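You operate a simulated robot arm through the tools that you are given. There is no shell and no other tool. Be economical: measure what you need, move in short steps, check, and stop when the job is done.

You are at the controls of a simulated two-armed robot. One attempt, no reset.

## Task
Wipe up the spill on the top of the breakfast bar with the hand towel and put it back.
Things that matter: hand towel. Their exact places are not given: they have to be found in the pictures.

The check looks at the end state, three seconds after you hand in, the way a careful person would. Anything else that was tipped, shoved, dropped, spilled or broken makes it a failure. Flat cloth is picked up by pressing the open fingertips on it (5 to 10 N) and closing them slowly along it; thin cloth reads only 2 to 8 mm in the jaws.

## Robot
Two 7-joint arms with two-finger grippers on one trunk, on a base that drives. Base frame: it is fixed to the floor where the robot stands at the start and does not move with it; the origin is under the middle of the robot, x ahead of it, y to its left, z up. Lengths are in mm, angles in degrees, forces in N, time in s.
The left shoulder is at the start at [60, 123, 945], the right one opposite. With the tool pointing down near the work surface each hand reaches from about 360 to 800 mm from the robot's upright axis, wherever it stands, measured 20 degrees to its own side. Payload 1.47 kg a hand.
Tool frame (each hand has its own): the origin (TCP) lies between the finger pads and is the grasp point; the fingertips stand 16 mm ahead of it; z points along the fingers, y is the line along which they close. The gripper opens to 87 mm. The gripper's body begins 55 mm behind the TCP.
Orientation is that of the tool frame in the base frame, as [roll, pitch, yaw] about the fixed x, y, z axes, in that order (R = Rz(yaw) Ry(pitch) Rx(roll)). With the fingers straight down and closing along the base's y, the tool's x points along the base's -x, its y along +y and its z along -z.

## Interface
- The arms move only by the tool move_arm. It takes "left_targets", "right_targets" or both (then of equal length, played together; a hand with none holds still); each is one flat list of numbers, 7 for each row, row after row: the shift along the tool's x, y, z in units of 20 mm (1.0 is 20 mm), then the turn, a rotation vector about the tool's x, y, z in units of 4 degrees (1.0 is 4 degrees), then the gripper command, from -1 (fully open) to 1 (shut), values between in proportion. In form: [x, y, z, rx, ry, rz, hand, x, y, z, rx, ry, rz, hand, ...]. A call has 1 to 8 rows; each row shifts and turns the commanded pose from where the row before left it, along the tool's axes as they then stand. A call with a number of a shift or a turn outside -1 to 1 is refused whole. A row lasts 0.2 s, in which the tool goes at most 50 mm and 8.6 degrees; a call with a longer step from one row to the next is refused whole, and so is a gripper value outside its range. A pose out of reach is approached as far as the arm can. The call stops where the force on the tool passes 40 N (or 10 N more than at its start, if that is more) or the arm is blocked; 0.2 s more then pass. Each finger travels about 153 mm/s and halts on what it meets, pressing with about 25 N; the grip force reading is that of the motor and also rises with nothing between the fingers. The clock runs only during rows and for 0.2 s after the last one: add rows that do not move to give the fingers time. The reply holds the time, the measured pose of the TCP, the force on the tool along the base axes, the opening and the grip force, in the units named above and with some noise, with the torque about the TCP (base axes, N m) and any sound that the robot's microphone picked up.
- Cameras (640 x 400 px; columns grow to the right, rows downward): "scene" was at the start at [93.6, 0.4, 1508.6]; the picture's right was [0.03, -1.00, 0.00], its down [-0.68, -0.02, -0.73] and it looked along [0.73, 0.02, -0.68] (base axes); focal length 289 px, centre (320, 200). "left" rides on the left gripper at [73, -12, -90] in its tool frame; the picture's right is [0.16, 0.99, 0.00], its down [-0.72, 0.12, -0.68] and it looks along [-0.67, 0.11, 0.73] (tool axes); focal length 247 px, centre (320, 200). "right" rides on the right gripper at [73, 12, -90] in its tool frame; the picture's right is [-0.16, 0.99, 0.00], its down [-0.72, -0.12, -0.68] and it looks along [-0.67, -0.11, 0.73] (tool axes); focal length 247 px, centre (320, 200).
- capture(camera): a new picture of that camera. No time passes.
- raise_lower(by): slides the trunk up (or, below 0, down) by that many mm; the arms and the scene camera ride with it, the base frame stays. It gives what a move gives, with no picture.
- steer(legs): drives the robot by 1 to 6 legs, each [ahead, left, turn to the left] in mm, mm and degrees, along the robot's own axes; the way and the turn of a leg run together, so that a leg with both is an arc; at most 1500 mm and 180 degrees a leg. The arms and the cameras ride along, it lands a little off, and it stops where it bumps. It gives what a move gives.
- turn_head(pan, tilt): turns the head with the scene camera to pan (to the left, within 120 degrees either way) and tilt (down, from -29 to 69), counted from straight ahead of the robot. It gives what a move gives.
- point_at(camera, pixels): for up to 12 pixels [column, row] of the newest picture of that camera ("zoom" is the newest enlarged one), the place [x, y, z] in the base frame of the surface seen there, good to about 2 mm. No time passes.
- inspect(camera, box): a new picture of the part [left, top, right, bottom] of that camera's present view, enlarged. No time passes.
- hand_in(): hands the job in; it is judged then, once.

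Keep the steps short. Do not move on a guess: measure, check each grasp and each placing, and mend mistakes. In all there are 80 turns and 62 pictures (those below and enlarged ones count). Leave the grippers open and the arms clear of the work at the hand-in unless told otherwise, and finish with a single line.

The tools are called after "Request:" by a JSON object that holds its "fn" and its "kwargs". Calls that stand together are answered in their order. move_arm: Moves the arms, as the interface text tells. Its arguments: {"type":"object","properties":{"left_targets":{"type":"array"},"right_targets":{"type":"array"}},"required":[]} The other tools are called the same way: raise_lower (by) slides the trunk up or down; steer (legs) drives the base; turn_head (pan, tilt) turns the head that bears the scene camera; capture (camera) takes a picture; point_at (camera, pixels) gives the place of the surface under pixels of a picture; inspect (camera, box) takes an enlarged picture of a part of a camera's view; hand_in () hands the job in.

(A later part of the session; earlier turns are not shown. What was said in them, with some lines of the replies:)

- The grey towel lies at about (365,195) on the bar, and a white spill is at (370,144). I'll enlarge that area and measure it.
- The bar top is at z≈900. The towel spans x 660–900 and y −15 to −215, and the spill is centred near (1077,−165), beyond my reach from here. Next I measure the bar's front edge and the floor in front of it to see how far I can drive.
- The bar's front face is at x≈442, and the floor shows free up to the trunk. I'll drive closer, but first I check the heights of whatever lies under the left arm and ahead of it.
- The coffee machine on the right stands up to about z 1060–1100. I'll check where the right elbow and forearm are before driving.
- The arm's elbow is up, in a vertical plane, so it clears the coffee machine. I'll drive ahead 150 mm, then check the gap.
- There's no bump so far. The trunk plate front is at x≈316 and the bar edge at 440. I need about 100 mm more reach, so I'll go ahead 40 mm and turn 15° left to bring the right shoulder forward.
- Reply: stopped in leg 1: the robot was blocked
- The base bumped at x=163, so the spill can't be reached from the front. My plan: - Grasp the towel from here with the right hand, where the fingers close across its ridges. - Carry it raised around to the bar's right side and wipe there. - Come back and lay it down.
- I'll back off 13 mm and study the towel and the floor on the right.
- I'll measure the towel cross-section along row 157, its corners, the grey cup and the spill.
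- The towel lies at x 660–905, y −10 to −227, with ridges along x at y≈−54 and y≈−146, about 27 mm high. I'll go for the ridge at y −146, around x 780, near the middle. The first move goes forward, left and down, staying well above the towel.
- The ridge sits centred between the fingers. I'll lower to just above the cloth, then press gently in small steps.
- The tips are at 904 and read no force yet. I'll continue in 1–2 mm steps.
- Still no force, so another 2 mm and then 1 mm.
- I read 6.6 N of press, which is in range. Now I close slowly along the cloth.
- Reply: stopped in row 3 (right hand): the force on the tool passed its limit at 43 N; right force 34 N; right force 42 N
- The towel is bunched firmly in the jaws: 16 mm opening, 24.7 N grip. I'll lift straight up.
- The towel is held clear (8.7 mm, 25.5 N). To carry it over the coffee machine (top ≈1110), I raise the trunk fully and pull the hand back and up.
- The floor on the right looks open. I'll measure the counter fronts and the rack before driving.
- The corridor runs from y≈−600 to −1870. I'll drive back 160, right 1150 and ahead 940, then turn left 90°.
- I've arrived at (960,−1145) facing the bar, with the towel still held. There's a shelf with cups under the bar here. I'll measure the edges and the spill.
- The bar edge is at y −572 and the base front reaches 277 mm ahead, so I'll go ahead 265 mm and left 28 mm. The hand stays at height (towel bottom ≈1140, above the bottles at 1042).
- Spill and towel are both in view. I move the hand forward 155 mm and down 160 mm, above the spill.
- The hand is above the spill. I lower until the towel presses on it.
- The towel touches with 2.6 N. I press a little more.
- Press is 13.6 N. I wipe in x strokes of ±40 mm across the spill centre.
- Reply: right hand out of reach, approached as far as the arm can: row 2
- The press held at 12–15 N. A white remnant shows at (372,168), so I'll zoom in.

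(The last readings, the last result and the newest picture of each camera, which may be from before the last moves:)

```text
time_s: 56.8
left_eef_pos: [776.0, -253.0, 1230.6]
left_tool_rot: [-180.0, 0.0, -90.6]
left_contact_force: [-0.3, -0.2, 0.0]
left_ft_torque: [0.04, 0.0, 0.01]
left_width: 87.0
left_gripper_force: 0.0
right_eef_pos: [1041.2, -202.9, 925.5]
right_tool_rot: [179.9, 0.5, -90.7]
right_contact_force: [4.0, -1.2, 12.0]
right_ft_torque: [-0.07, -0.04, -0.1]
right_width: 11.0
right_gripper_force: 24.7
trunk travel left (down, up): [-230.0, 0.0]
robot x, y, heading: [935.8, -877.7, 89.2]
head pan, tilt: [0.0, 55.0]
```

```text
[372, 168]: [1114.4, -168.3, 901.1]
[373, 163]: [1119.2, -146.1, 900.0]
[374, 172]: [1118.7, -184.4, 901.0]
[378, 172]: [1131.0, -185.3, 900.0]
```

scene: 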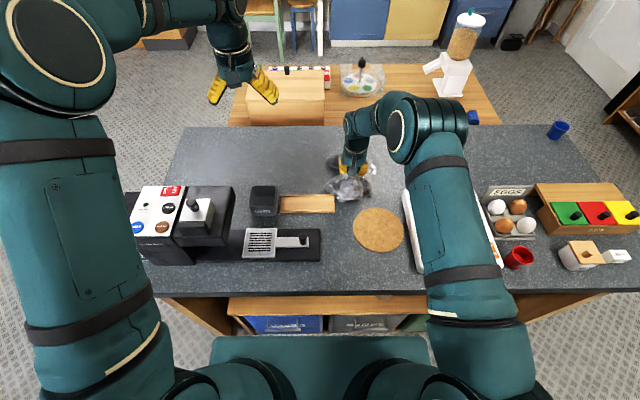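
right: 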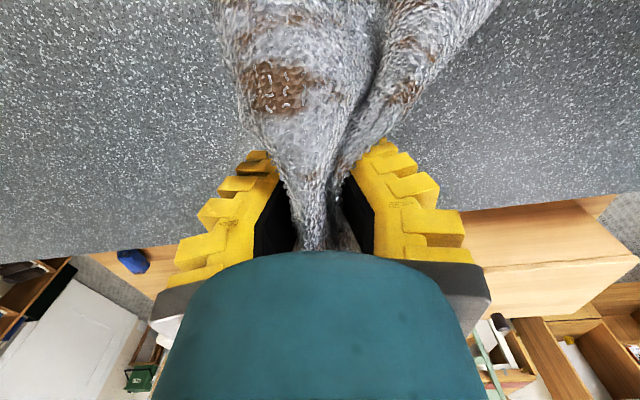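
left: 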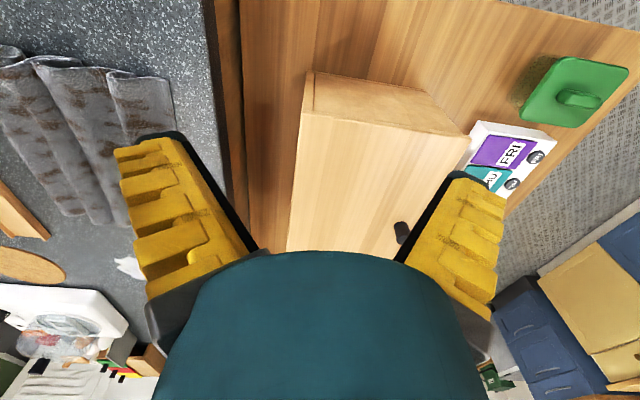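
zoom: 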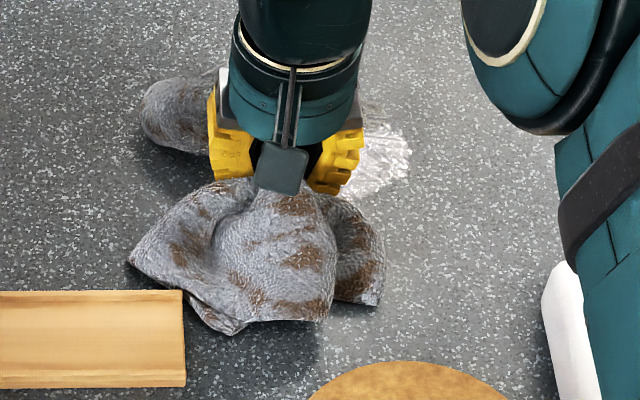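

The remnant is fading, at x 1095–1120 and y −140 to −190. I make more passes over it at y −185, −165 and −145.

Request:
{"fn": "move_arm", "kwargs": {"right_targets": [-0.8, -0.4, 0, 0, 0, 0, 1, 0, -1, 0, 0, 0, 0, 1, 0, -1, 0, 0, 0, 0, 1, 0, -1, 0, 0, 0, 0, 1, 0, -0.9, 0, 0, 0, 0, 1, -1, 0, 0, 0, 0, 0, 1, -0.8, 0, 0, 0, 0, 0, 1, 0, 0.5, 0, 0, 0, 0, 1]}}

Request:
{"fn": "move_arm", "kwargs": {"right_targets": [1, 0, 0, 0, 0, 0, 1, 1, 0, 0, 0, 0, 0, 1, 0, 0.5, 0, 0, 0, 0, 1, -1, 0, 0, 0, 0, 0, 1, -1, 0, 0, 0, 0, 0, 1, 0, 1, 0, 0, 0, 0, 1, 1, 0, 0, 0, 0, 0, 1, 1, 0, 0, 0, 0, 0, 1]}}

Request:
{"fn": "move_arm", "kwargs": {"right_targets": [0, 1, 0, 0, 0, 0, 1, -1, 0, 0, 0, 0, 0, 1, -1, 0, 0, 0, 0, 0, 1, 0, 0, -1, 0, 0, 0, 1, 0, 0, -1, 0, 0, 0, 1, 0, 0, -1, 0, 0, 0, 1, 0, 0, -1, 0, 0, 0, 1, 0, 0, -1, 0, 0, 0, 1]}}

Request:
{"fn": "inspect", "kwargs": {"camera": "scene", "box": [300, 125, 420, 200]}}

Request:
{"fn": "capture", "kwargs": {"camera": "right"}}

```text
time_s: 58.6
left_eef_pos: [775.4, -254.7, 1232.3]
left_tool_rot: [-179.9, 0.2, -90.7]
left_contact_force: [-0.6, -0.7, 0.4]
left_ft_torque: [0.01, -0.01, -0.01]
left_width: 87.4
left_gripper_force: 0.1
right_eef_pos: [1118.6, -152.9, 926.4]
right_tool_rot: [180.0, 0.7, -90.7]
right_contact_force: [5.1, 0.8, 14.6]
right_ft_torque: [-0.05, -0.09, -0.11]
right_width: 11.2
right_gripper_force: 25.4
trunk travel left (down, up): [-230.0, 0.0]
robot x, y, heading: [929.8, -878.7, 89.3]
head pan, tilt: [0.0, 55.0]
```

```text
time_s: 60.4
left_eef_pos: [775.1, -253.6, 1232.0]
left_tool_rot: [180.0, 0.1, -90.7]
left_contact_force: [-0.1, 0.6, -0.5]
left_ft_torque: [-0.01, 0.02, 0.0]
left_width: 87.4
left_gripper_force: 0.0
right_eef_pos: [1086.1, -192.9, 927.3]
right_tool_rot: [179.9, 0.7, -90.6]
right_contact_force: [0.5, 4.0, 13.5]
right_ft_torque: [-0.01, 0.06, -0.15]
right_width: 10.5
right_gripper_force: 24.5
trunk travel left (down, up): [-230.0, 0.0]
robot x, y, heading: [930.4, -873.3, 89.5]
head pan, tilt: [0.0, 55.0]
```

```text
time_s: 62.2
left_eef_pos: [776.1, -253.1, 1231.4]
left_tool_rot: [180.0, 0.1, -90.6]
left_contact_force: [-0.6, 0.3, -0.3]
left_ft_torque: [-0.01, 0.0, 0.03]
left_width: 86.9
left_gripper_force: 0.0
right_eef_pos: [1069.5, -152.8, 1026.2]
right_tool_rot: [-180.0, 0.5, -90.6]
right_contact_force: [-0.1, 0.2, -0.8]
right_ft_torque: [0.01, -0.01, -0.09]
right_width: 7.9
right_gripper_force: 25.3
trunk travel left (down, up): [-230.0, 0.0]
robot x, y, heading: [932.0, -876.6, 89.3]
head pan, tilt: [0.0, 55.0]
```

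```text
5.33 times, centred on (360, 162) of scene
```

zoom: 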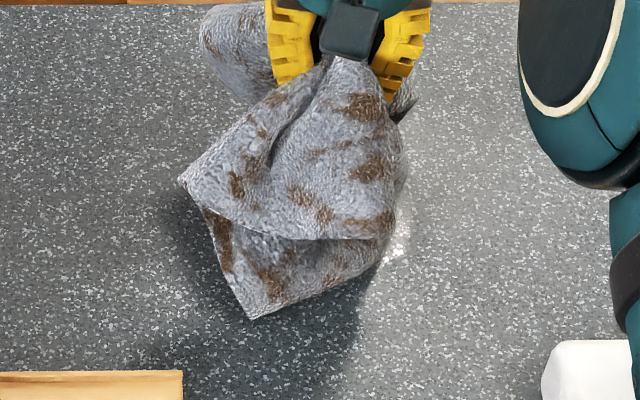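

```text
38 pictures are left
```

right: 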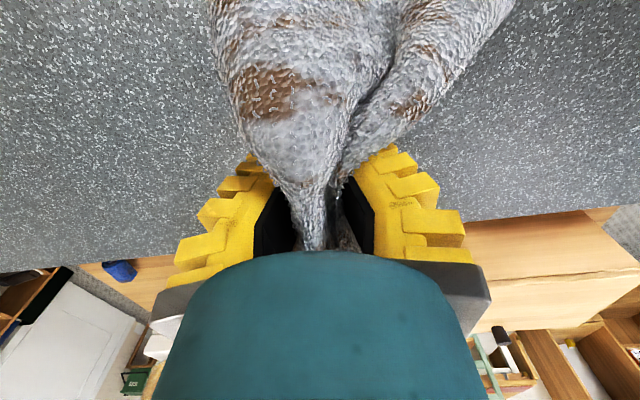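

A faint trace remains near zoom (395,245). I lift more to see the whole area.

Request:
{"fn": "move_arm", "kwargs": {"right_targets": [0, 1, -1, 0, 0, 0, 1, 0, 1, -1, 0, 0, 0, 1, 0, 1, -1, 0, 0, 0, 1, 0, 1, -1, 0, 0, 0, 1, 0, 1, -1, 0, 0, 0, 1]}}

Request:
{"fn": "inspect", "kwargs": {"camera": "scene", "box": [300, 125, 420, 200]}}

```text
time_s: 63.4
left_eef_pos: [775.6, -252.9, 1231.3]
left_tool_rot: [-180.0, 0.1, -90.7]
left_contact_force: [0.5, -0.4, -0.4]
left_ft_torque: [0.02, 0.02, -0.01]
left_width: 86.8
left_gripper_force: 0.1
right_eef_pos: [966.0, -152.4, 1125.5]
right_tool_rot: [179.9, 0.5, -90.7]
right_contact_force: [-0.4, 0.2, -0.4]
right_ft_torque: [-0.02, -0.03, -0.14]
right_width: 8.0
right_gripper_force: 25.2
trunk travel left (down, up): [-230.0, 0.0]
robot x, y, heading: [935.3, -873.4, 89.1]
head pan, tilt: [0.0, 55.0]
```

```text
5.33 times, centred on (360, 162) of scene
```

zoom: 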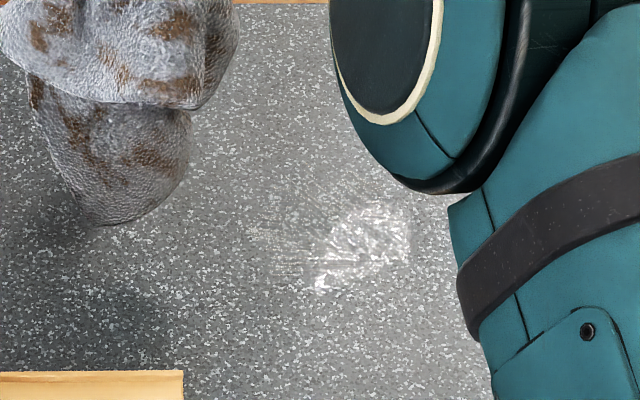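

Now it's clear: a thin remnant spans zoom (310–410, 200–290). I measure it.

Request:
{"fn": "point_at", "kwargs": {"camera": "zoom", "pixels": [[315, 290], [410, 250], [405, 210], [360, 215], [360, 245], [260, 230]]}}

```text
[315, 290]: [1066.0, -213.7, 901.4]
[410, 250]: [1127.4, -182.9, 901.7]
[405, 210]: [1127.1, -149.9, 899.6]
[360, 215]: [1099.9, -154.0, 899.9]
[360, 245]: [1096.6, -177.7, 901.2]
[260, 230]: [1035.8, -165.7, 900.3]
```

The remnant covers x 1066–1127 and y −150 to −214. I go back above it and press down a bit firmer.

Request:
{"fn": "move_arm", "kwargs": {"right_targets": [0.1, -1, 0.8, 0, 0, 0, 1, 0.1, -1, 0.8, 0, 0, 0, 1, 0.1, -1, 0.8, 0, 0, 0, 1, 0.1, -1, 0.8, 0, 0, 0, 1, 0.1, -1, 0.8, 0, 0, 0, 1, 0.1, -1, 0.8, 0, 0, 0, 1, 0, -1, 0.7, 0, 0, 0, 1, 0, -1, 0.7, 0, 0, 0, 1]}}

Request:
{"fn": "move_arm", "kwargs": {"right_targets": [0, 0, 1, 0, 0, 0, 1, 0, 0, 1, 0, 0, 0, 1, 0, 0, 1, 0, 0, 0, 1, 0, 0, 0.5, 0, 0, 0, 1, 0, 0, 0.2, 0, 0, 0, 1]}}

```text
time_s: 65.2
left_eef_pos: [776.5, -253.5, 1231.5]
left_tool_rot: [-179.9, 0.0, -90.7]
left_contact_force: [0.2, -0.3, 0.3]
left_ft_torque: [0.02, 0.06, 0.02]
left_width: 86.7
left_gripper_force: 0.0
right_eef_pos: [1126.5, -165.8, 1001.1]
right_tool_rot: [179.9, 0.5, -90.6]
right_contact_force: [-0.2, -0.2, -1.0]
right_ft_torque: [-0.01, -0.02, -0.14]
right_width: 8.0
right_gripper_force: 25.1
trunk travel left (down, up): [-230.0, 0.0]
robot x, y, heading: [934.9, -879.9, 89.5]
head pan, tilt: [0.0, 55.0]
```

```text
time_s: 66.4
left_eef_pos: [775.8, -252.2, 1231.4]
left_tool_rot: [180.0, 0.1, -90.7]
left_contact_force: [-0.1, -0.8, 0.1]
left_ft_torque: [0.02, 0.01, 0.0]
left_width: 87.1
left_gripper_force: 0.0
right_eef_pos: [1129.1, -166.0, 928.6]
right_tool_rot: [179.9, 0.5, -90.8]
right_contact_force: [0.7, 0.4, 1.9]
right_ft_torque: [-0.04, 0.01, -0.13]
right_width: 7.8
right_gripper_force: 25.2
trunk travel left (down, up): [-230.0, 0.0]
robot x, y, heading: [928.4, -876.3, 89.5]
head pan, tilt: [0.0, 55.0]
```

Request:
{"fn": "move_arm", "kwargs": {"right_targets": [0, 0, 0.3, 0, 0, 0, 1, 0, 0, 0.3, 0, 0, 0, 1, 0, 0, 0, 0, 0, 0, 1]}}

Request:
{"fn": "inspect", "kwargs": {"camera": "scene", "box": [300, 125, 420, 200]}}

```text
time_s: 67.2
left_eef_pos: [776.1, -256.1, 1232.0]
left_tool_rot: [-180.0, 0.2, -90.7]
left_contact_force: [-0.4, 0.0, 1.1]
left_ft_torque: [0.01, 0.01, -0.01]
left_width: 86.9
left_gripper_force: 0.1
right_eef_pos: [1127.5, -165.1, 919.4]
right_tool_rot: [179.9, 0.9, -90.7]
right_contact_force: [3.1, 3.4, 25.1]
right_ft_torque: [-0.05, 0.29, -0.1]
right_width: 9.6
right_gripper_force: 25.1
trunk travel left (down, up): [-230.0, 0.0]
robot x, y, heading: [933.9, -875.9, 89.6]
head pan, tilt: [0.0, 55.0]
```

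```text
5.33 times, centred on (360, 162) of scene
```

zoom: 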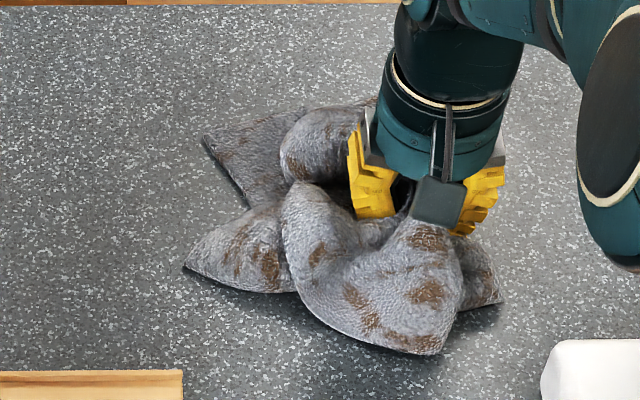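

25 N is a bit firm, so I ease by 1.5 mm. The tray is about 28 mm clear of the cloth. I make y strokes working back towards −x.

Request:
{"fn": "move_arm", "kwargs": {"right_targets": [-0.7, 0, -0.07, 0, 0, 0, 1, 1, 0, 0, 0, 0, 0, 1, 1, 0, 0, 0, 0, 0, 1, 0, 0.75, 0, 0, 0, 0, 1, -1, 0, 0, 0, 0, 0, 1, -1, 0, 0, 0, 0, 0, 1, -0.3, 0, 0, 0, 0, 0, 1, 0, 0.75, 0, 0, 0, 0, 1]}}

Request:
{"fn": "move_arm", "kwargs": {"right_targets": [1, 0, 0, 0, 0, 0, 1, 1, 0, 0, 0, 0, 0, 1, 1, 0, 0, 0, 0, 0, 1, 0, 0.75, 0, 0, 0, 0, 1, -1, 0, 0, 0, 0, 0, 1, -1, 0, 0, 0, 0, 0, 1, -1, 0, 0, 0, 0, 0, 1, 0, 0.75, 0, 0, 0, 0, 1]}}

Request:
{"fn": "move_arm", "kwargs": {"right_targets": [1, 0, 0, 0, 0, 0, 1, 1, 0, 0, 0, 0, 0, 1, 1, 0, 0, 0, 0, 0, 1, 0.7, 0, 0, 0, 0, 0, 1, 0, -1, 0, 0, 0, 0, 1, 0, -1, 0, 0, 0, 0, 1, -1, 0, 0, 0, 0, 0, 1, 0, 1, 0, 0, 0, 0, 1]}}

Request:
{"fn": "move_arm", "kwargs": {"right_targets": [0, 1, 0, 0, 0, 0, 1, 0, 1, -1, 0, 0, 0, 1, 0, 1, -1, 0, 0, 0, 1, 0, 1, -1, 0, 0, 0, 1, 0, 1, -1, 0, 0, 0, 1, 0, 0.5, -1, 0, 0, 0, 1, 0, 0.5, -1, 0, 0, 0, 1, 0, 0.5, -1, 0, 0, 0, 1]}}

Request:
{"fn": "inspect", "kwargs": {"camera": "scene", "box": [300, 125, 420, 200]}}

```text
time_s: 69.0
left_eef_pos: [776.0, -255.2, 1233.0]
left_tool_rot: [179.9, 0.2, -90.8]
left_contact_force: [0.4, 0.1, -0.9]
left_ft_torque: [-0.01, -0.02, 0.01]
left_width: 87.1
left_gripper_force: 0.1
right_eef_pos: [1101.3, -145.3, 918.5]
right_tool_rot: [-179.9, 0.8, -90.8]
right_contact_force: [6.6, 1.3, 22.6]
right_ft_torque: [0.04, 0.07, -0.12]
right_width: 11.8
right_gripper_force: 25.2
trunk travel left (down, up): [-230.0, 0.0]
robot x, y, heading: [933.9, -882.3, 89.3]
head pan, tilt: [0.0, 55.0]
```

```text
time_s: 70.8
left_eef_pos: [776.6, -254.1, 1231.7]
left_tool_rot: [180.0, 0.1, -90.7]
left_contact_force: [-1.0, 0.4, 0.0]
left_ft_torque: [0.01, 0.03, -0.03]
left_width: 87.0
left_gripper_force: 0.0
right_eef_pos: [1069.7, -144.0, 919.3]
right_tool_rot: [180.0, 0.7, -90.7]
right_contact_force: [5.8, 0.5, 18.4]
right_ft_torque: [0.05, 0.05, -0.09]
right_width: 10.9
right_gripper_force: 24.6
trunk travel left (down, up): [-230.0, 0.0]
robot x, y, heading: [931.9, -878.2, 89.4]
head pan, tilt: [0.0, 55.0]
```

```text
time_s: 72.6
left_eef_pos: [776.1, -254.2, 1232.4]
left_tool_rot: [-179.9, 0.1, -90.6]
left_contact_force: [-0.7, 0.3, -0.4]
left_ft_torque: [-0.01, -0.01, 0.0]
left_width: 87.3
left_gripper_force: 0.0
right_eef_pos: [1089.8, -200.3, 918.4]
right_tool_rot: [-179.9, 0.8, -90.9]
right_contact_force: [6.4, 1.7, 24.5]
right_ft_torque: [0.1, 0.14, -0.08]
right_width: 12.2
right_gripper_force: 24.6
trunk travel left (down, up): [-230.0, 0.0]
robot x, y, heading: [930.4, -881.5, 89.2]
head pan, tilt: [0.0, 55.0]
```

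```text
time_s: 74.4
left_eef_pos: [774.7, -253.0, 1231.9]
left_tool_rot: [-179.9, 0.1, -90.8]
left_contact_force: [0.2, 0.3, 1.1]
left_ft_torque: [0.01, -0.02, -0.01]
left_width: 87.0
left_gripper_force: 0.1
right_eef_pos: [956.3, -198.6, 1057.4]
right_tool_rot: [179.9, 0.6, -90.6]
right_contact_force: [-0.2, -0.5, -0.8]
right_ft_torque: [-0.01, -0.01, -0.1]
right_width: 7.8
right_gripper_force: 24.4
trunk travel left (down, up): [-230.0, 0.0]
robot x, y, heading: [932.8, -875.0, 89.4]
head pan, tilt: [0.0, 55.0]
```

```text
5.33 times, centred on (360, 162) of scene
```

zoom: 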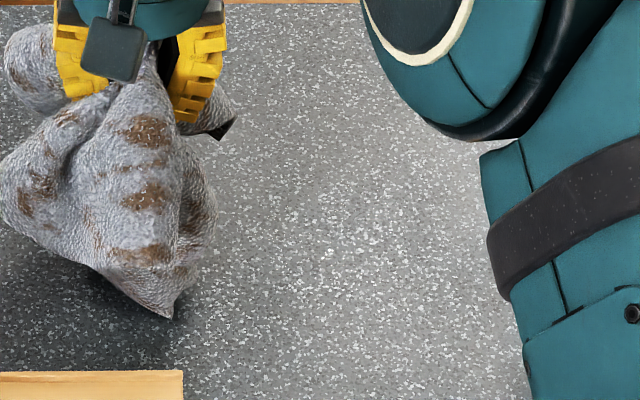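

The spill area looks clean now. I raise the hand straight up, retract it to carrying height, then take a full check picture.

Request:
{"fn": "move_arm", "kwargs": {"right_targets": [0, 0, -1, 0, 0, 0, 1, 0, 0, -1, 0, 0, 0, 1, 0, 0, -1, 0, 0, 0, 1, 0, 0, -1, 0, 0, 0, 1, 0, 0, -1, 0, 0, 0, 1, 0, 0, -1, 0, 0, 0, 1, 0.5, 0, -1, 0, 0, 0, 1, 0.5, 0, -1, 0, 0, 0, 1]}}

Request:
{"fn": "move_arm", "kwargs": {"right_targets": [1, -1, -1, 0, 0, 0, 1, 1, -1, -1, 0, 0, 0, 1, 1, -1, -1, 0, 0, 0, 1, 1, -1, -1, 0, 0, 0, 1, 1, -1, -0.6, 0, 0, 0, 1, 0, -1, 0, 0, 0, 0, 1]}}

Request:
{"fn": "capture", "kwargs": {"camera": "scene"}}

Request:
{"fn": "inspect", "kwargs": {"camera": "scene", "box": [290, 125, 450, 225]}}

```text
time_s: 76.2
left_eef_pos: [776.3, -254.1, 1230.9]
left_tool_rot: [180.0, 0.1, -90.8]
left_contact_force: [-0.2, -0.7, 0.1]
left_ft_torque: [0.04, 0.01, 0.01]
left_width: 86.9
left_gripper_force: 0.1
right_eef_pos: [957.3, -221.0, 1216.8]
right_tool_rot: [179.8, 0.5, -90.6]
right_contact_force: [-0.4, -0.4, -1.4]
right_ft_torque: [0.01, -0.02, -0.12]
right_width: 7.9
right_gripper_force: 24.7
trunk travel left (down, up): [-230.0, 0.0]
robot x, y, heading: [934.9, -876.8, 89.2]
head pan, tilt: [0.0, 55.0]
```

```text
time_s: 77.6
left_eef_pos: [776.7, -253.9, 1230.6]
left_tool_rot: [179.9, 0.0, -90.7]
left_contact_force: [0.0, 0.1, 0.8]
left_ft_torque: [-0.01, 0.01, 0.0]
left_width: 87.0
left_gripper_force: 0.0
right_eef_pos: [1078.1, -320.1, 1307.4]
right_tool_rot: [179.9, 0.6, -90.7]
right_contact_force: [-0.2, -0.2, -1.4]
right_ft_torque: [-0.07, -0.02, -0.1]
right_width: 8.0
right_gripper_force: 24.3
trunk travel left (down, up): [-230.0, 0.0]
robot x, y, heading: [933.5, -873.8, 89.4]
head pan, tilt: [0.0, 55.0]
```

```text
34 pictures are left
```

scene: 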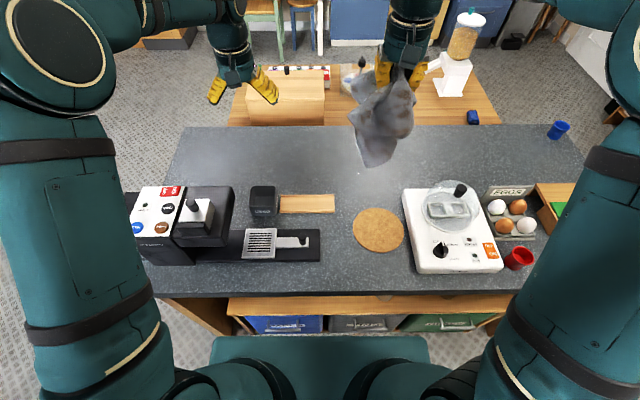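

```text
4.00 times, centred on (370, 175) of scene
```

zoom: 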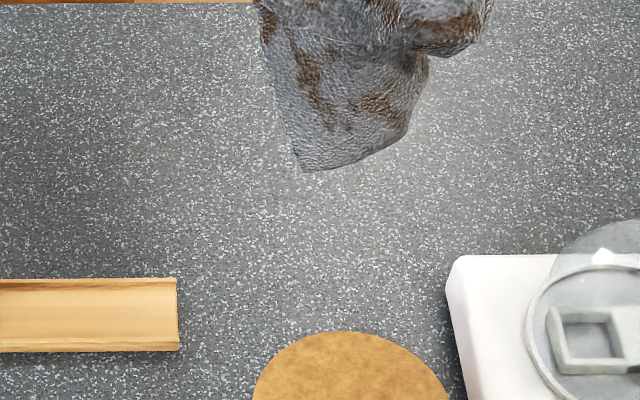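

The spot is clean. Now I carry the towel back the same way to the front: back off, turn right, back, left, ahead.

Request:
{"fn": "steer", "kwargs": {"legs": [[-275, 0, 0], [0, 0, -89.4], [-945, 0, 0], [0, 1150, 0]]}}

```text
time_s: 97.9
left_eef_pos: [620.3, 189.2, 1230.5]
left_tool_rot: [-180.0, 0.1, -179.7]
left_contact_force: [0.5, -0.1, -0.6]
left_ft_torque: [-0.01, 0.03, -0.02]
left_width: 86.9
left_gripper_force: 0.1
right_eef_pos: [558.2, -111.8, 1307.7]
right_tool_rot: [179.9, 0.6, -179.8]
right_contact_force: [0.8, 0.1, -1.5]
right_ft_torque: [0.0, -0.02, 0.12]
right_width: 7.2
right_gripper_force: 25.3
trunk travel left (down, up): [-230.0, 0.0]
robot x, y, heading: [-0.6, 22.6, 0.1]
head pan, tilt: [0.0, 55.0]
```

Request:
{"fn": "steer", "kwargs": {"legs": [[0, -24, 0], [150, 0, 0]]}}

Request:
{"fn": "capture", "kwargs": {"camera": "scene"}}

Request:
{"fn": "capture", "kwargs": {"camera": "left"}}

```text
time_s: 99.8
left_eef_pos: [769.0, 166.2, 1229.7]
left_tool_rot: [-179.9, 0.0, -179.7]
left_contact_force: [0.5, 0.1, -0.1]
left_ft_torque: [-0.02, 0.01, 0.02]
left_width: 87.0
left_gripper_force: 0.1
right_eef_pos: [706.5, -134.9, 1306.8]
right_tool_rot: [179.9, 0.5, -179.8]
right_contact_force: [0.5, 0.8, -0.2]
right_ft_torque: [-0.06, 0.04, 0.09]
right_width: 7.0
right_gripper_force: 25.8
trunk travel left (down, up): [-230.0, 0.0]
robot x, y, heading: [145.8, 1.5, 0.6]
head pan, tilt: [0.0, 55.0]
```

```text
32 pictures are left
```

scene: 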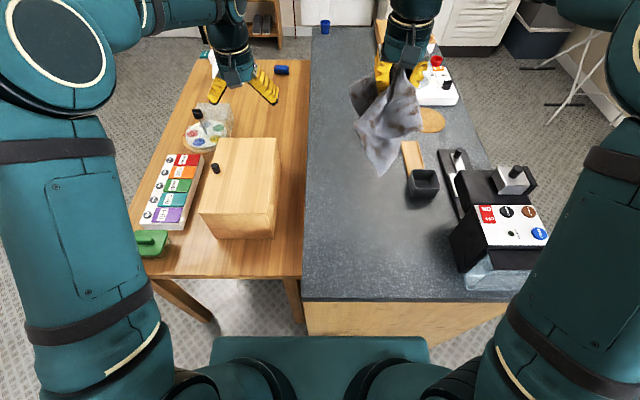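

```text
31 pictures are left
```

left: 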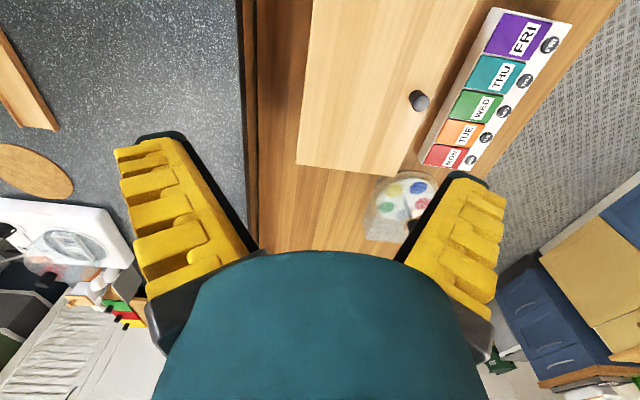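

Everything looks undisturbed. I lower the trunk by 130, then move the hand forward to x≈782 and down.

Request:
{"fn": "raise_lower", "kwargs": {"by": -130}}

Request:
{"fn": "move_arm", "kwargs": {"right_targets": [-0.95, 0, 0.9, 0, 0, 0, 1, -0.95, 0, 0.9, 0, 0, 0, 1, -0.95, 0, 0.9, 0, 0, 0, 1, -0.95, 0, 0.9, 0, 0, 0, 1, 0, 0, 0.9, 0, 0, 0, 1, 0, 0, 0.9, 0, 0, 0, 1]}}

Request:
{"fn": "capture", "kwargs": {"camera": "scene"}}

```text
time_s: 101.4
left_eef_pos: [767.7, 166.6, 1100.5]
left_tool_rot: [-179.9, 0.1, -179.8]
left_contact_force: [-0.2, -0.2, 0.1]
left_ft_torque: [0.01, 0.0, 0.02]
left_width: 87.3
left_gripper_force: 0.2
right_eef_pos: [706.3, -136.6, 1177.4]
right_tool_rot: [179.9, 0.5, -179.7]
right_contact_force: [-0.3, -0.6, -0.4]
right_ft_torque: [-0.03, 0.01, 0.12]
right_width: 7.1
right_gripper_force: 25.3
trunk travel left (down, up): [-100.0, 130.0]
robot x, y, heading: [145.6, -0.4, 0.3]
head pan, tilt: [0.0, 55.0]
```

```text
time_s: 102.8
left_eef_pos: [768.6, 166.1, 1101.5]
left_tool_rot: [179.9, 0.1, -179.7]
left_contact_force: [0.9, 0.0, 0.1]
left_ft_torque: [-0.02, 0.0, -0.03]
left_width: 87.0
left_gripper_force: 0.0
right_eef_pos: [784.2, -135.4, 1069.5]
right_tool_rot: [179.9, 0.5, -179.8]
right_contact_force: [-0.4, 0.2, -0.6]
right_ft_torque: [-0.05, 0.04, 0.14]
right_width: 7.2
right_gripper_force: 24.5
trunk travel left (down, up): [-100.0, 130.0]
robot x, y, heading: [144.4, 2.3, 0.2]
head pan, tilt: [0.0, 55.0]
```

```text
30 pictures are left
```

scene: 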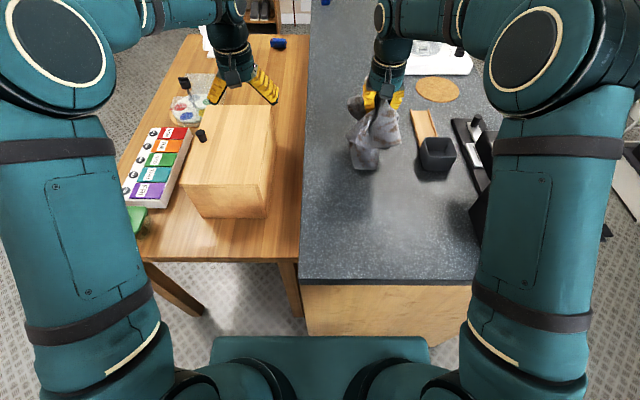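

The towel is clear of the cup. I lower it, shifting 15 mm left to match the original centre (784,−117).

Request:
{"fn": "move_arm", "kwargs": {"right_targets": [0, 0.4, 1, 0, 0, 0, 1, 0, 0.35, 1, 0, 0, 0, 1, 0, 0, 1, 0, 0, 0, 1, 0, 0, 1, 0, 0, 0, 1, 0, 0, 1, 0, 0, 0, 1, 0, 0, 1, 0, 0, 0, 1, 0, 0, 0.7, 0, 0, 0, 1]}}

Request:
{"fn": "capture", "kwargs": {"camera": "scene"}}

Request:
{"fn": "inspect", "kwargs": {"camera": "scene", "box": [290, 80, 450, 180]}}

```text
time_s: 104.4
left_eef_pos: [768.7, 165.6, 1100.5]
left_tool_rot: [-180.0, 0.1, -179.8]
left_contact_force: [0.1, -0.4, 0.2]
left_ft_torque: [0.04, 0.0, -0.05]
left_width: 87.2
left_gripper_force: 0.1
right_eef_pos: [785.1, -118.7, 935.8]
right_tool_rot: [179.9, 0.4, -179.7]
right_contact_force: [-0.4, -0.1, 1.9]
right_ft_torque: [-0.01, 0.04, 0.12]
right_width: 7.6
right_gripper_force: 24.7
trunk travel left (down, up): [-100.0, 130.0]
robot x, y, heading: [143.2, 1.4, 0.1]
head pan, tilt: [0.0, 55.0]
```

```text
29 pictures are left
```

scene: 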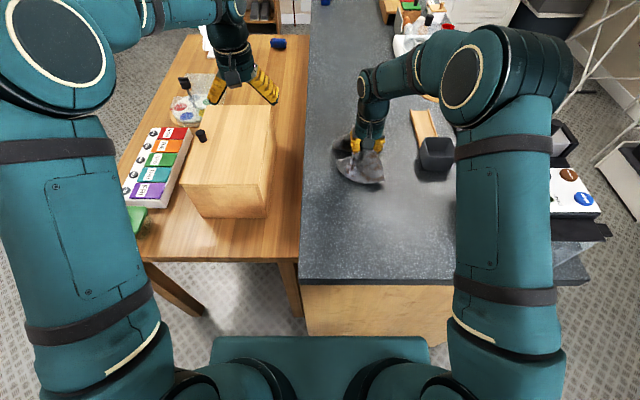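

```text
4.00 times, centred on (370, 130) of scene
```

zoom: 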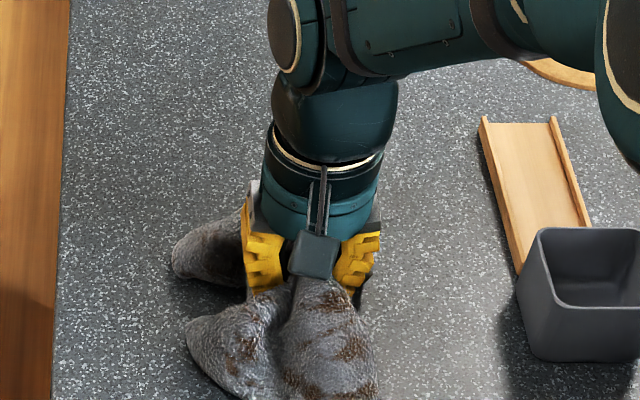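

The towel rests on the bar at its old place (1.9 N). I open the fingers slowly and let it settle.

Request:
{"fn": "move_arm", "kwargs": {"right_targets": [0, 0, 0, 0, 0, 0, 0.8, 0, 0, 0, 0, 0, 0, 0.5, 0, 0, 0, 0, 0, 0, 0.2, 0, 0, 0, 0, 0, 0, -0.2, 0, 0, 0, 0, 0, 0, -0.6, 0, 0, 0, 0, 0, 0, -1, 0, 0, 0, 0, 0, 0, -1]}}

Request:
{"fn": "move_arm", "kwargs": {"right_targets": [0, 0, -0.5, 0, 0, 0, -1, 0, 0, -0.5, 0, 0, 0, -1, 0, 0, -1, 0, 0, 0, -1, 0, 0, -1, 0, 0, 0, -1, 0, 0, -1, 0, 0, 0, -1, 0, 0, -1, 0, 0, 0, -1, 0, 0, -1, 0, 0, 0, -1, 0, 0, -1, 0, 0, 0, -1]}}

Request:
{"fn": "capture", "kwargs": {"camera": "scene"}}

Request:
{"fn": "capture", "kwargs": {"camera": "right"}}

```text
time_s: 106.0
left_eef_pos: [769.2, 166.2, 1100.9]
left_tool_rot: [-179.9, 0.0, -179.8]
left_contact_force: [0.6, 0.3, 0.6]
left_ft_torque: [-0.03, 0.0, 0.01]
left_width: 87.2
left_gripper_force: 0.1
right_eef_pos: [785.9, -118.1, 935.1]
right_tool_rot: [179.9, 0.5, -179.7]
right_contact_force: [-0.4, -0.4, 0.1]
right_ft_torque: [0.04, -0.01, -0.01]
right_width: 87.1
right_gripper_force: 0.0
trunk travel left (down, up): [-100.0, 130.0]
robot x, y, heading: [148.3, -0.4, 0.6]
head pan, tilt: [0.0, 55.0]
```

```text
time_s: 107.8
left_eef_pos: [768.8, 165.7, 1099.5]
left_tool_rot: [179.9, 0.0, -179.8]
left_contact_force: [0.2, -0.1, 0.4]
left_ft_torque: [0.02, -0.01, 0.0]
left_width: 87.0
left_gripper_force: 0.1
right_eef_pos: [782.8, -120.2, 1075.7]
right_tool_rot: [179.8, 0.5, -179.9]
right_contact_force: [-0.8, -0.4, 1.1]
right_ft_torque: [0.01, -0.02, 0.02]
right_width: 86.9
right_gripper_force: 0.1
trunk travel left (down, up): [-100.0, 130.0]
robot x, y, heading: [143.6, -0.8, 0.3]
head pan, tilt: [0.0, 55.0]
```

```text
27 pictures are left
```

scene: 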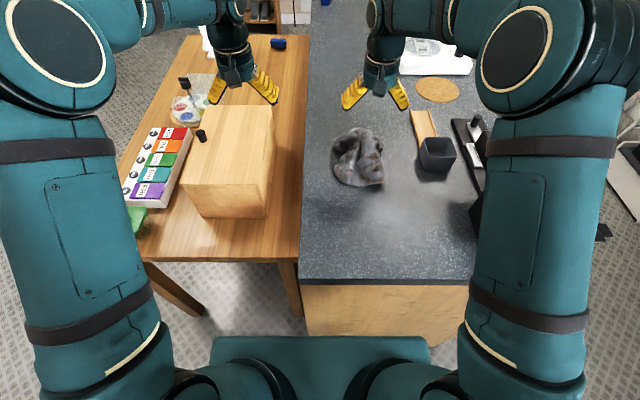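

```text
26 pictures are left
```

right: 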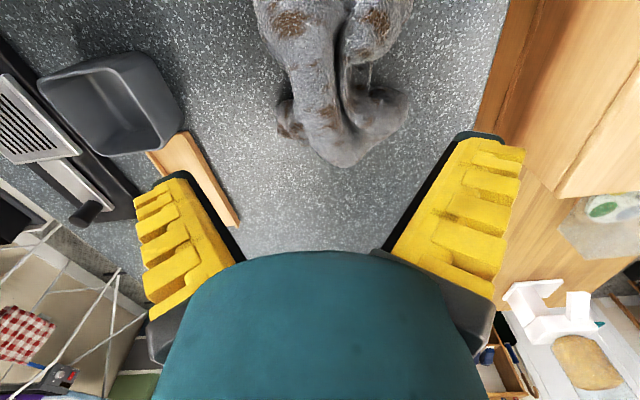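

The towel is down on the bar, free and crumpled. I'll measure where it lies relative to the original footprint.

Request:
{"fn": "inspect", "kwargs": {"camera": "scene", "box": [300, 100, 440, 200]}}

Request:
{"fn": "point_at", "kwargs": {"camera": "scene", "pixels": [[333, 140], [332, 160], [345, 184], [381, 184], [384, 150], [360, 128], [358, 155], [370, 165], [395, 225]]}}

```text
4.00 times, centred on (370, 150) of scene
```

zoom: 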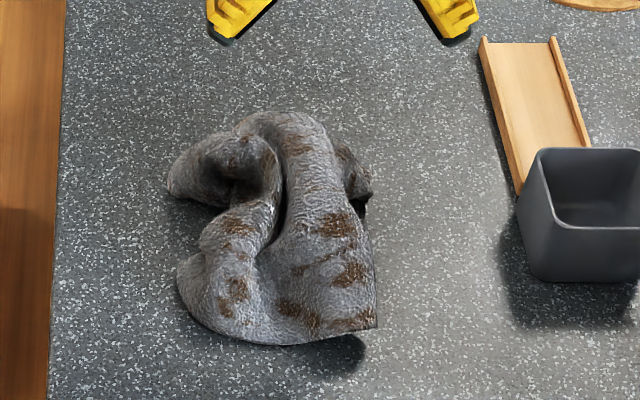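

```text
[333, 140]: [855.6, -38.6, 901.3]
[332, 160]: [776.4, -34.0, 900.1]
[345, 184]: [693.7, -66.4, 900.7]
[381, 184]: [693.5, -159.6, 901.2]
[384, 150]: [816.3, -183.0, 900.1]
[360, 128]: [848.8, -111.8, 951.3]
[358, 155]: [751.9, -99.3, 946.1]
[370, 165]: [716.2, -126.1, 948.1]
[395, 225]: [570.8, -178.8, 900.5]
```

The towel lies centred at about (780,−108), at its original place, and the cup is untouched. I retract the right arm and check the wiped spot once more.

Request:
{"fn": "move_arm", "kwargs": {"right_targets": [1, -0.3, -0.8, 0, 0, 0, -1, 1, -0.3, -0.8, 0, 0, 0, -1, 1, -0.3, -0.8, 0, 0, 0, -1, 1, -0.3, -0.8, 0, 0, 0, -1, 1, -0.3, -0.8, 0, 0, 0, -1, 1, -0.3, -0.8, 0, 0, 0, -1, 1, -0.3, -0.8, 0, 0, 0, -1, 1, -0.3, -0.8, 0, 0, 0, -1]}}

Request:
{"fn": "turn_head", "kwargs": {"pan": 0, "tilt": 45}}

Request:
{"fn": "capture", "kwargs": {"camera": "scene"}}

Request:
{"fn": "inspect", "kwargs": {"camera": "scene", "box": [300, 85, 460, 185]}}

```text
time_s: 109.6
left_eef_pos: [769.3, 165.8, 1101.7]
left_tool_rot: [-180.0, 0.1, -179.8]
left_contact_force: [-0.3, 0.1, 0.1]
left_ft_torque: [0.01, 0.0, 0.02]
left_width: 86.9
left_gripper_force: 0.1
right_eef_pos: [620.5, -168.1, 1204.0]
right_tool_rot: [179.9, 0.4, -179.8]
right_contact_force: [0.2, -0.2, 0.8]
right_ft_torque: [0.04, -0.01, 0.02]
right_width: 87.4
right_gripper_force: 0.0
trunk travel left (down, up): [-100.0, 130.0]
robot x, y, heading: [148.0, -1.3, 0.5]
head pan, tilt: [0.0, 55.0]
```

```text
time_s: 110.3
left_eef_pos: [768.1, 166.3, 1101.2]
left_tool_rot: [-180.0, 0.1, -179.9]
left_contact_force: [-0.2, 0.6, -0.6]
left_ft_torque: [0.01, 0.01, 0.01]
left_width: 87.0
left_gripper_force: 0.1
right_eef_pos: [623.6, -169.1, 1203.4]
right_tool_rot: [179.9, 0.6, -179.9]
right_contact_force: [0.1, 0.0, 0.1]
right_ft_torque: [-0.01, -0.01, 0.0]
right_width: 86.7
right_gripper_force: 0.0
trunk travel left (down, up): [-100.0, 130.0]
robot x, y, heading: [148.2, -3.9, 0.4]
head pan, tilt: [0.0, 45.0]
```

```text
24 pictures are left
```

scene: 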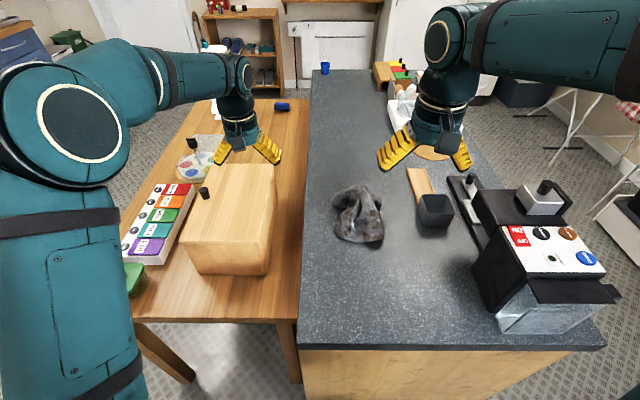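

```text
4.00 times, centred on (380, 135) of scene
```

zoom: 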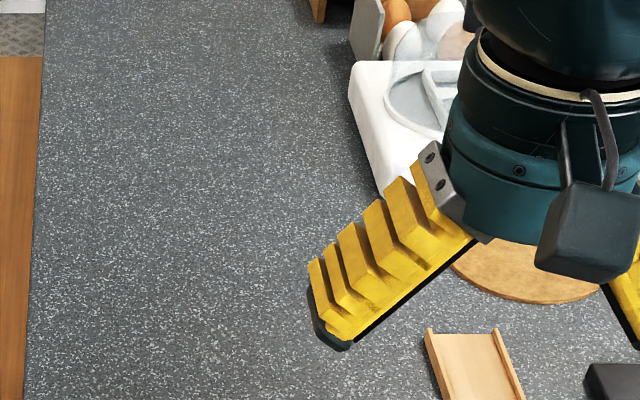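

The spot where the spill was is clean, the towel is back at its place on the bar, nothing else has moved, the grippers are open and the arms are clear. I hand in.

Request:
{"fn": "hand_in", "kwargs": {}}

```text
The job is handed in.
```

The spill is wiped up and the hand towel is back at its original place on the breakfast bar, within about 10 mm of its old centre, but it lies crumpled rather than spread flat as it was.
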